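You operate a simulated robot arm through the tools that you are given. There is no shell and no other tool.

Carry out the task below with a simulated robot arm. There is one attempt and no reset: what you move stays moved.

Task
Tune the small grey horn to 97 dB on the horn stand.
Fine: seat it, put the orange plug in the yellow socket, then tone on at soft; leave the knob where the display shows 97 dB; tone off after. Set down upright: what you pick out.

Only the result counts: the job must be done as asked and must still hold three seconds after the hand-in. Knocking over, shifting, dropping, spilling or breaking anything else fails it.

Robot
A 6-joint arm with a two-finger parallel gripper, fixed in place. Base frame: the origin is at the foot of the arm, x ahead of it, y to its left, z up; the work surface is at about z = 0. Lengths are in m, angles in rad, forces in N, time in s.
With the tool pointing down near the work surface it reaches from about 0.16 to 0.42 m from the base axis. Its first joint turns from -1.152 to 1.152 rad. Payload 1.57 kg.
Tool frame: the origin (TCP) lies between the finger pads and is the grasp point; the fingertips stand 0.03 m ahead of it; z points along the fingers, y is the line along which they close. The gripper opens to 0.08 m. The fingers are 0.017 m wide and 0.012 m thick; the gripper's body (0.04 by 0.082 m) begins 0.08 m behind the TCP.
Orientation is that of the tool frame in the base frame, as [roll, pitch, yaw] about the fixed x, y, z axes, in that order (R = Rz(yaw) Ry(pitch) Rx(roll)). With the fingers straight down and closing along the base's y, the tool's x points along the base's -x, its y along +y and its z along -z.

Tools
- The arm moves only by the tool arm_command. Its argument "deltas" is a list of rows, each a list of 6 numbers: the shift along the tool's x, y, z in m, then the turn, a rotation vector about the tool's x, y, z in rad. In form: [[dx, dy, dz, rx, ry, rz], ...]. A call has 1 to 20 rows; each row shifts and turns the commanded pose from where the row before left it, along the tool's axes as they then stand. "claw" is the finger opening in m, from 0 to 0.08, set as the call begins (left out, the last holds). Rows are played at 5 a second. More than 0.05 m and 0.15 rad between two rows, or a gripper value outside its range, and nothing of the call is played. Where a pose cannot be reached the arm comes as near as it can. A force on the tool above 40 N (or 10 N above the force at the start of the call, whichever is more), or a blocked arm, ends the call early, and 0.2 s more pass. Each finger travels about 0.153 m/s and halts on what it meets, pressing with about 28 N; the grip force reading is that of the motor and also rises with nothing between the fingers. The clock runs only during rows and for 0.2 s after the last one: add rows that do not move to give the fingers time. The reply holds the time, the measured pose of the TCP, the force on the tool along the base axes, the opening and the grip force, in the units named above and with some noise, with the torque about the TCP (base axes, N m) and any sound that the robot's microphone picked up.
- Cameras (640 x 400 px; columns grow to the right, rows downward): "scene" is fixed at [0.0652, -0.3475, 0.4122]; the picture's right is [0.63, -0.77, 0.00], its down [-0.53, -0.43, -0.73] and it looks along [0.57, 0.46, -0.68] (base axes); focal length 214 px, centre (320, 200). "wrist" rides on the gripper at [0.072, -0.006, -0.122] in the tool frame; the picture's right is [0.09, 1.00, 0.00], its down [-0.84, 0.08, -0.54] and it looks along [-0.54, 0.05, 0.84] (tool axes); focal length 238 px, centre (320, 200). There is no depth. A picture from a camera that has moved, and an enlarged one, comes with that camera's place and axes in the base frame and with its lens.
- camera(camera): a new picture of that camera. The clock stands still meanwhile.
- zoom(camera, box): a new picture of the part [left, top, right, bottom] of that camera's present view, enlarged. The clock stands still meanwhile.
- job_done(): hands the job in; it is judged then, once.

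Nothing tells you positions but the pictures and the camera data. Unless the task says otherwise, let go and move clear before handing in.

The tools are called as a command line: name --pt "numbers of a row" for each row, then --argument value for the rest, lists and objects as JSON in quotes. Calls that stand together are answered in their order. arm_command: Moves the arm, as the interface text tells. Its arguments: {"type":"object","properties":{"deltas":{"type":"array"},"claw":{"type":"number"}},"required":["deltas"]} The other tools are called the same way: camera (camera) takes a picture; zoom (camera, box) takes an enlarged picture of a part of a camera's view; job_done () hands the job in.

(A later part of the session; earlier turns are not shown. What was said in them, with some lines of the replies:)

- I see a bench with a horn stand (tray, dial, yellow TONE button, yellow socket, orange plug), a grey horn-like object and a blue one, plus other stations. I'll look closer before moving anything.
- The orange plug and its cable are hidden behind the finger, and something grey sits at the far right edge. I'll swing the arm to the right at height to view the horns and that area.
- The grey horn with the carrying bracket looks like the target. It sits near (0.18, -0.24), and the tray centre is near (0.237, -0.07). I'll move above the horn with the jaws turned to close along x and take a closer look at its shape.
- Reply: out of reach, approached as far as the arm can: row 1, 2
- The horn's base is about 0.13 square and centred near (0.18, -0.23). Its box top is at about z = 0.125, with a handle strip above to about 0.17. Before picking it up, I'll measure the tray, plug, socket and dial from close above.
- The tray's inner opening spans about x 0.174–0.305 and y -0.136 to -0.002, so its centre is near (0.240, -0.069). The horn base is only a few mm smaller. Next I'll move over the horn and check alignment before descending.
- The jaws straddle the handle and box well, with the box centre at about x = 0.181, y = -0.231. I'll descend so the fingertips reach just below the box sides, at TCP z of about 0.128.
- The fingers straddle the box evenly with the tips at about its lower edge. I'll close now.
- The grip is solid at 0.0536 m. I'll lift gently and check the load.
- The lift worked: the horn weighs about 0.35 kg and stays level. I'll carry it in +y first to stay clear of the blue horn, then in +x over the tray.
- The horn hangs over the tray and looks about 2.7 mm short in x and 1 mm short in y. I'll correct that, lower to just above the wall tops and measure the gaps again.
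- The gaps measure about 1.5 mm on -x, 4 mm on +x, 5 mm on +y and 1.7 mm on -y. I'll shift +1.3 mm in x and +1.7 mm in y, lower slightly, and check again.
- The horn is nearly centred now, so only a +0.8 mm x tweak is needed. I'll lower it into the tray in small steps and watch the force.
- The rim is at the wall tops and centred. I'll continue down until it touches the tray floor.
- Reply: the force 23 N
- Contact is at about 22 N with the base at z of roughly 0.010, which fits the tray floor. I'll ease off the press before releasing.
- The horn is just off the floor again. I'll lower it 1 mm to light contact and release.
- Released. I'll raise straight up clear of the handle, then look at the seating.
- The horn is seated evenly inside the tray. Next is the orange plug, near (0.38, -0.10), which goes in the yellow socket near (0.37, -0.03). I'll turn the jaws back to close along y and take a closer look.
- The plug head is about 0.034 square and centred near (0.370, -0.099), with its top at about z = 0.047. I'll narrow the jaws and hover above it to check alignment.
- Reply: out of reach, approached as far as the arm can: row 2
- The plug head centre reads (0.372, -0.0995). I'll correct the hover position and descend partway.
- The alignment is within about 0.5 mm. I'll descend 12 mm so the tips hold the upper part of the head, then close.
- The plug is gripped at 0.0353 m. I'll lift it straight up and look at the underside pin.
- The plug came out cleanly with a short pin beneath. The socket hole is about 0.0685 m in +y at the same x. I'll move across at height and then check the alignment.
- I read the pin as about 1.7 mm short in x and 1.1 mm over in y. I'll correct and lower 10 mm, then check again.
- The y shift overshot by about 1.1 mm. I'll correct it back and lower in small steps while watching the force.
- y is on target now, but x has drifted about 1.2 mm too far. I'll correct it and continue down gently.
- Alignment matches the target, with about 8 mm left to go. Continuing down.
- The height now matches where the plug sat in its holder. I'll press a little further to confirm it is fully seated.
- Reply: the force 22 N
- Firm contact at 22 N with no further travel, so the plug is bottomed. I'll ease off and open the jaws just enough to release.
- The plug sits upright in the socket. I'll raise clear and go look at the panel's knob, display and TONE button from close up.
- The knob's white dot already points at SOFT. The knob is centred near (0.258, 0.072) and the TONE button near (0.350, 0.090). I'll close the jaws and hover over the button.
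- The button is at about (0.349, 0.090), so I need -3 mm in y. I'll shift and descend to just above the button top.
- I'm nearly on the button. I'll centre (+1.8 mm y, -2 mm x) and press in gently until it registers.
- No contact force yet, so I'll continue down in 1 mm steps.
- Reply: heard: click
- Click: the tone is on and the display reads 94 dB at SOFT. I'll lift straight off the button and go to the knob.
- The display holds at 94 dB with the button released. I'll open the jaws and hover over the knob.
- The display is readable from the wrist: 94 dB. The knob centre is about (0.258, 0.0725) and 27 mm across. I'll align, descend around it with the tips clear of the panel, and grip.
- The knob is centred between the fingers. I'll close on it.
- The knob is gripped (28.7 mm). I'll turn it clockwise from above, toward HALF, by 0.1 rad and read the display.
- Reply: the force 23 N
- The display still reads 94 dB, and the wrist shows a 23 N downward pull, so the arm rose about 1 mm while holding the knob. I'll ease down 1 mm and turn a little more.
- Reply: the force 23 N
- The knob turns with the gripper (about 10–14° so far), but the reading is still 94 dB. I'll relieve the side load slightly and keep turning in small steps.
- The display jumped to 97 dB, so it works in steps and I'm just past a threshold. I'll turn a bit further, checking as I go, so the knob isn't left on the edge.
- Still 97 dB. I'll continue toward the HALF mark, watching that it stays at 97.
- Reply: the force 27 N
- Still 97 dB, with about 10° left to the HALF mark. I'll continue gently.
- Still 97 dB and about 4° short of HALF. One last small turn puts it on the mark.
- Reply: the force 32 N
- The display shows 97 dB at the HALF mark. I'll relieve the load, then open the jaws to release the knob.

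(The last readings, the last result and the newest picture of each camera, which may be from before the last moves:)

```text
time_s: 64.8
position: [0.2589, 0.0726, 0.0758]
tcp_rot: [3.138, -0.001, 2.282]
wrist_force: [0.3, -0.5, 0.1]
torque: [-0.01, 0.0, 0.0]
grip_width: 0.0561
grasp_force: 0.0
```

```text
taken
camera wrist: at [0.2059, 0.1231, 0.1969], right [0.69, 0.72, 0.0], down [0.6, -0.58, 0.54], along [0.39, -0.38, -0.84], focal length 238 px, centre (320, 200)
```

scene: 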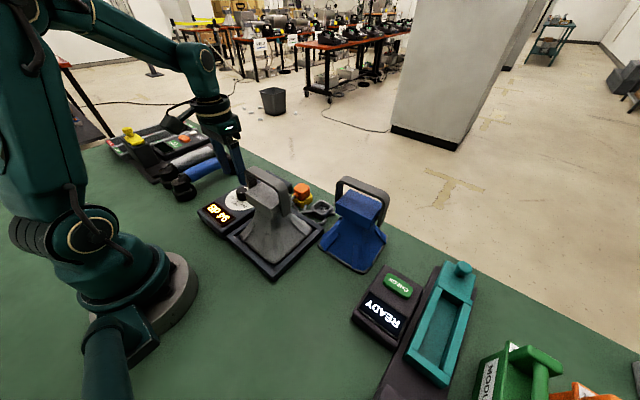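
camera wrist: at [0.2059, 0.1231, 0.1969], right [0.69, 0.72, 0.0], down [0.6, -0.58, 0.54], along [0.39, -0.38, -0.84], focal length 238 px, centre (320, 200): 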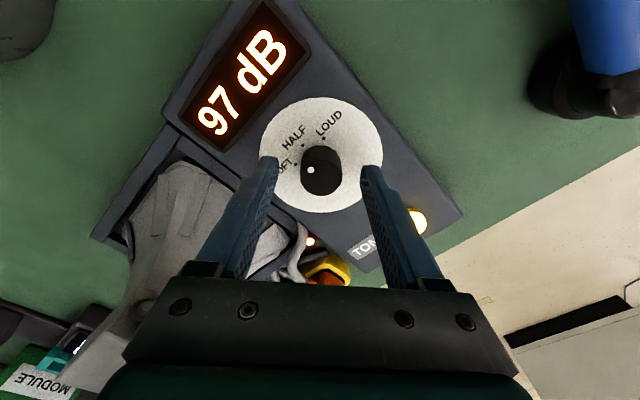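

Released and still 97 dB. I'll rise clear, turn the wrist back, and check the knob and display again.

arm_command --pt "0 0 -0.015 0 0 0" --pt "0 0 -0.02 0 0 0" --pt "0 0 -0.025 0 0 0" --pt "0 0 0 0 0 -0.143" --pt "0 0 0 0 0 -0.143" --pt "0 0 0 0 0 -0.143" --pt "0 0 0 0 0 -0.143" --pt "0 0 0 0 0 -0.143" --pt "0 0 0 0 0 -0.144" --pt "0 0 0 0 0 0"

camera --camera "wrist"

zoom --camera "wrist" --box '[250, 80, 390, 200]'

zoom --camera "scene" --box '[185, 150, 345, 280]'

```text
time_s: 67.0
position: [0.2586, 0.0729, 0.1365]
tcp_rot: [-3.139, 0.003, -3.14]
wrist_force: [-0.2, -0.6, 1.0]
torque: [0.01, 0.01, 0.02]
grip_width: 0.0561
grasp_force: 0.1
```

```text
taken
camera wrist: at [0.1865, 0.067, 0.2572], right [-0.09, 1.0, 0.0], down [0.84, 0.08, 0.54], along [0.54, 0.05, -0.84], focal length 238 px, centre (320, 200)
```

wrist: 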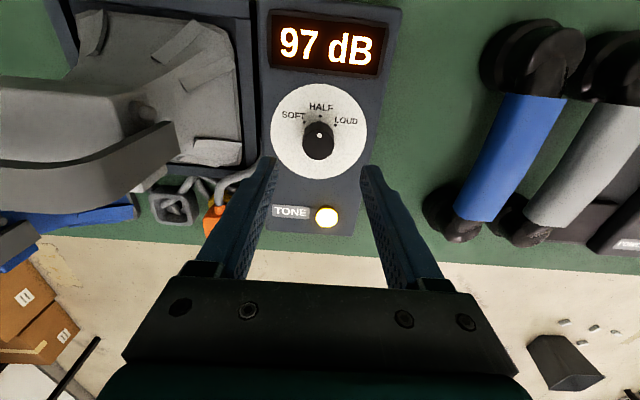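

```text
3.33 times, centred on (320, 140) of wrist
camera zoom: at [0.1865, 0.067, 0.2572], right [-0.09, 1.0, 0.0], down [0.84, 0.08, 0.54], along [0.54, 0.05, -0.84], focal length 794 px, centre (320, 400)
```

zoom: 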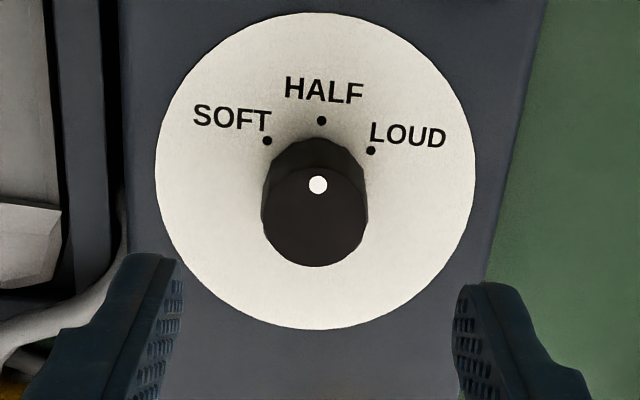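

```text
3.08 times, centred on (265, 215) of scene
camera zoom: at [0.0652, -0.3475, 0.4122], right [0.63, -0.77, 0.0], down [-0.53, -0.43, -0.73], along [0.57, 0.46, -0.68], focal length 660 px, centre (489, 154)
```

zoom: 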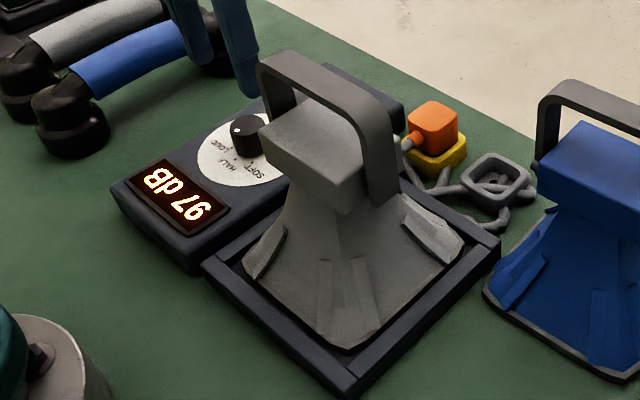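

The knob's dot is on HALF and the display shows 97 dB. I'll close the jaws and return above the TONE button to switch the tone off.

arm_command --pt "-0.03 0.005 0 0 0 0" --pt "-0.03 0.006 0 0 0 0" --pt "-0.031 0.005 0 0 0 0" --pt "0 0 0.025 0 0 0" --pt "0 0 0.02 0 0 0" --pt "0 0 0.01 0 0 0" --pt "0 0 0 0 0 0" --pt "0 0 0 0 0 0" --claw 0.0

zoom --camera "wrist" --box '[250, 80, 390, 200]'

zoom --camera "scene" --box '[195, 150, 335, 260]'

```text
time_s: 68.8
position: [0.3484, 0.09, 0.0799]
tcp_rot: [-3.141, 0.002, -3.141]
wrist_force: [1.0, -0.6, -0.8]
torque: [0.02, 0.0, 0.03]
grip_width: 0.0001
grasp_force: 21.1
```

```text
3.33 times, centred on (320, 140) of wrist
camera zoom: at [0.2764, 0.084, 0.2007], right [-0.09, 1.0, 0.0], down [0.84, 0.08, 0.54], along [0.54, 0.05, -0.84], focal length 794 px, centre (320, 400)
```

zoom: 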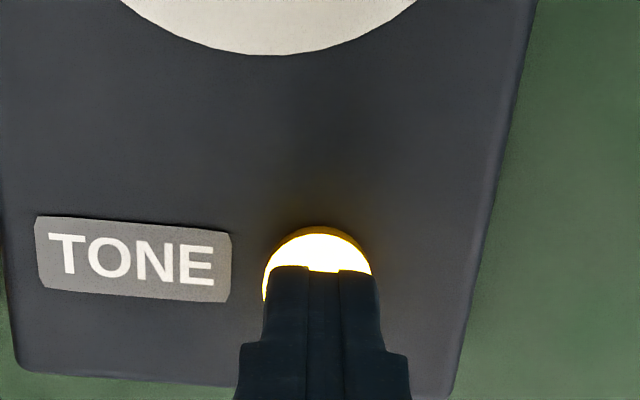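

```text
3.64 times, centred on (265, 205) of scene
camera zoom: at [0.0652, -0.3475, 0.4122], right [0.63, -0.77, 0.0], down [-0.53, -0.43, -0.73], along [0.57, 0.46, -0.68], focal length 780 px, centre (520, 182)
```

zoom: 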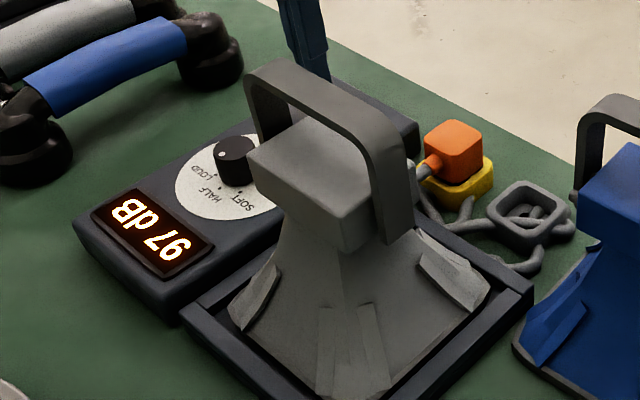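

The button is lit. I'll descend 8 mm, then go in 1 mm steps until it clicks once.

arm_command --pt "-0.001 -0.001 0.002 0 0 0" --pt "0 0 0.003 0 0 0" --pt "0 0 0.002 0 0 0" --pt "0 0 0.001 0 0 0" --pt "0 0 0 0 0 0"

arm_command --pt "0 0 0.001 0 0 0" --pt "0 0 0 0 0 0"

zoom --camera "scene" --box '[195, 150, 335, 260]'

```text
time_s: 70.0
position: [0.3493, 0.0886, 0.0731]
tcp_rot: [3.141, 0.002, -3.141]
wrist_force: [-0.1, -1.3, 0.3]
torque: [0.02, -0.02, 0.02]
grip_width: 0.0
grasp_force: 21.9
```

```text
time_s: 70.6
position: [0.3491, 0.0876, 0.0732]
tcp_rot: [-3.139, 0.003, -3.141]
wrist_force: [-0.3, -1.0, -0.5]
torque: [-0.03, 0.0, 0.0]
grip_width: 0.0002
grasp_force: 21.4
```

```text
3.64 times, centred on (265, 205) of scene
camera zoom: at [0.0652, -0.3475, 0.4122], right [0.63, -0.77, 0.0], down [-0.53, -0.43, -0.73], along [0.57, 0.46, -0.68], focal length 780 px, centre (520, 182)
```

zoom: 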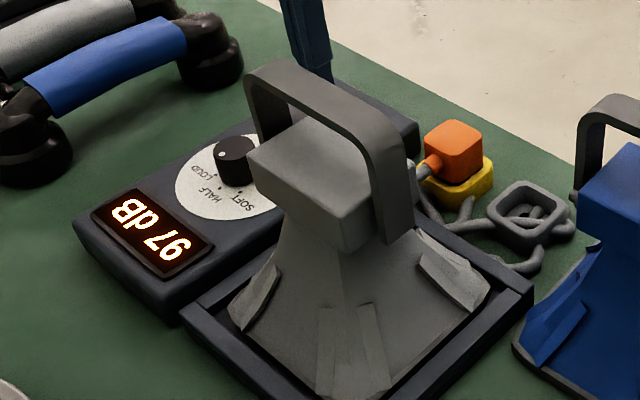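

No click yet. Continuing in small steps.

arm_command --pt "0 0 0.001 0 0 0" --pt "0 0 0.001 0 0 0" --pt "0 0 0 0 0 0"

zoom --camera "scene" --box '[195, 150, 335, 260]'

```text
time_s: 71.4
position: [0.3501, 0.0886, 0.0705]
tcp_rot: [-3.141, 0.003, 3.141]
wrist_force: [0.6, -0.2, 0.2]
torque: [-0.01, 0.0, -0.02]
grip_width: 0.0001
grasp_force: 21.1
```

```text
3.64 times, centred on (265, 205) of scene
camera zoom: at [0.0652, -0.3475, 0.4122], right [0.63, -0.77, 0.0], down [-0.53, -0.43, -0.73], along [0.57, 0.46, -0.68], focal length 780 px, centre (520, 182)
```

zoom: 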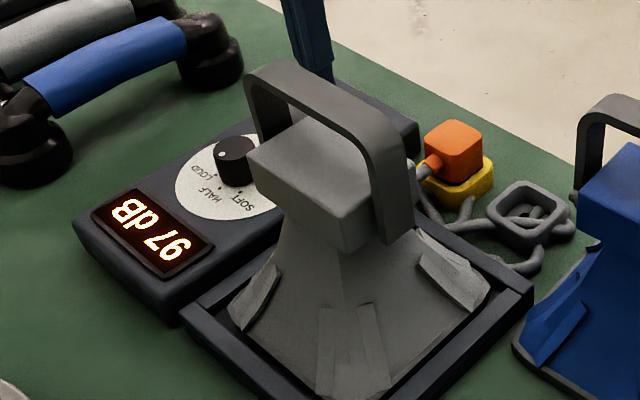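

arm_command --pt "0 0 0.001 0 0 0" --pt "0 0 0.001 0 0 0" --pt "0 0 0 0 0 0"

zoom --camera "scene" --box '[195, 150, 335, 260]'

```text
time_s: 72.2
position: [0.3496, 0.0887, 0.0685]
tcp_rot: [-3.141, 0.005, -3.14]
wrist_force: [1.7, -0.8, 1.6]
torque: [-0.02, -0.03, -0.02]
grip_width: 0.0001
grasp_force: 21.0
heard: click
```

```text
3.64 times, centred on (265, 205) of scene
camera zoom: at [0.0652, -0.3475, 0.4122], right [0.63, -0.77, 0.0], down [-0.53, -0.43, -0.73], along [0.57, 0.46, -0.68], focal length 780 px, centre (520, 182)
```

zoom: 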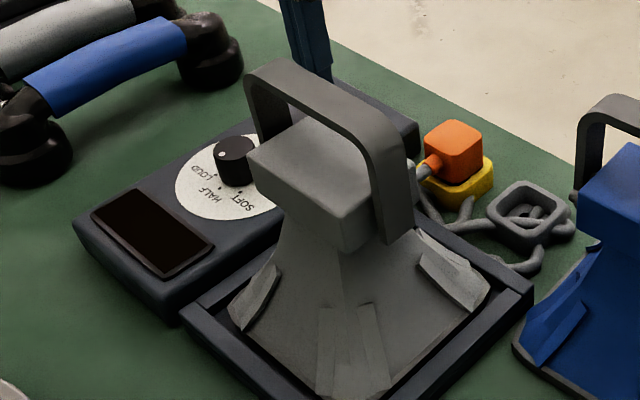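

Click: the tone is off and the display is dark. I'll lift straight off, move clear, and check everything.

arm_command --pt "0 0 -0.01 0 0 0" --pt "0 0 -0.02 0 0 0" --pt "0 0 -0.025 0 0 0" --pt "0 0 -0.025 0 0 0" --pt "0.03 0 -0.02 0 0 0" --pt "0.03 0 -0.02 0 0 0" --pt "0.02 0 -0.01 0 0 0" --pt "0 0 0 0 0 0" --pt "0 0 0 0 0 0"

camera --camera "wrist"

camera --camera "scene"

zoom --camera "wrist" --box '[200, 20, 400, 200]'

zoom --camera "scene" --box '[185, 150, 345, 280]'

```text
time_s: 74.2
position: [0.2712, 0.0894, 0.1997]
tcp_rot: [-3.139, 0.003, 3.141]
wrist_force: [-0.2, -0.6, 0.2]
torque: [-0.02, -0.01, 0.0]
grip_width: 0.0002
grasp_force: 21.2
```

```text
taken
camera wrist: at [0.1995, 0.0824, 0.3205], right [-0.09, 1.0, 0.0], down [0.84, 0.08, 0.54], along [0.54, 0.05, -0.84], focal length 238 px, centre (320, 200)
```

wrist: 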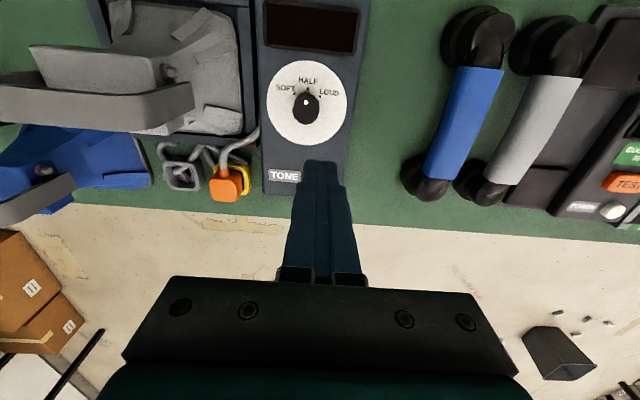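

```text
taken
```

scene: 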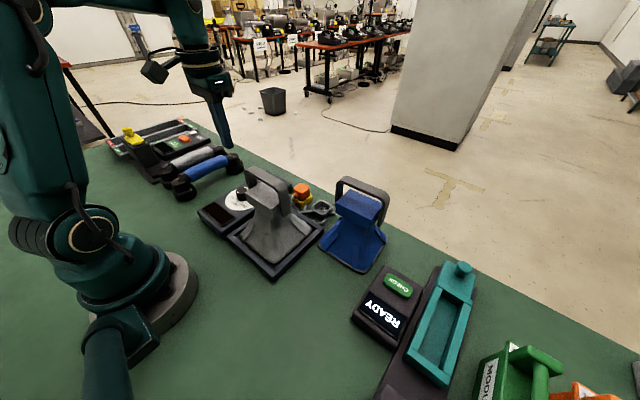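

```text
2.22 times, centred on (300, 110) of wrist
camera zoom: at [0.1995, 0.0824, 0.3205], right [-0.09, 1.0, 0.0], down [0.84, 0.08, 0.54], along [0.54, 0.05, -0.84], focal length 530 px, centre (364, 400)
```

zoom: 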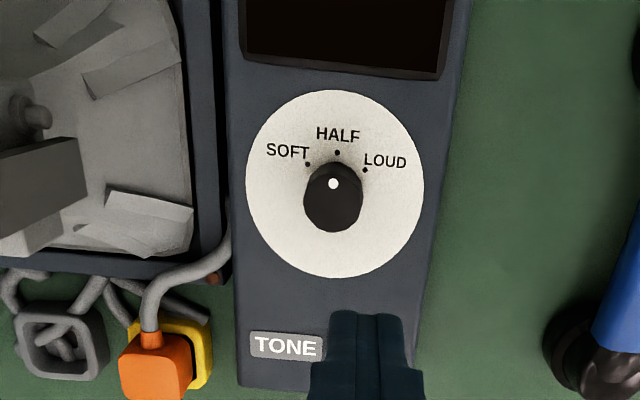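

```text
3.08 times, centred on (265, 215) of scene
camera zoom: at [0.0652, -0.3475, 0.4122], right [0.63, -0.77, 0.0], down [-0.53, -0.43, -0.73], along [0.57, 0.46, -0.68], focal length 660 px, centre (489, 154)
```

zoom: 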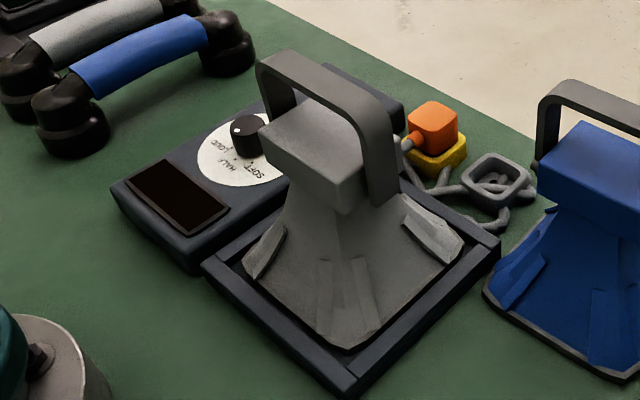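

Everything holds: the grey horn stands upright in the tray, the orange plug is in the yellow socket, and the knob is on HALF where the display showed 97 dB. The tone is off, nothing else has moved, and the arm is clear, so I'm handing in.

job_done

```text
The job is handed in.
```

The small grey horn is tuned to 97 dB and I've handed the job in. I don't have the judging result.

- **Horn:** it is seated upright in the horn stand's tray, with a few millimetres of clearance on every side.
- **Plug:** the orange plug is pressed fully into the yellow socket.
- **Tuning:** I switched the tone on at SOFT, where the display read 94 dB. Turning the knob brought it to 97 dB, and I left it on the HALF mark, where it held 97 after I let go.
- **Tone:** it is off again, and the display is dark.

In the final pictures nothing else had been moved or knocked over, and the arm was clear of everything.
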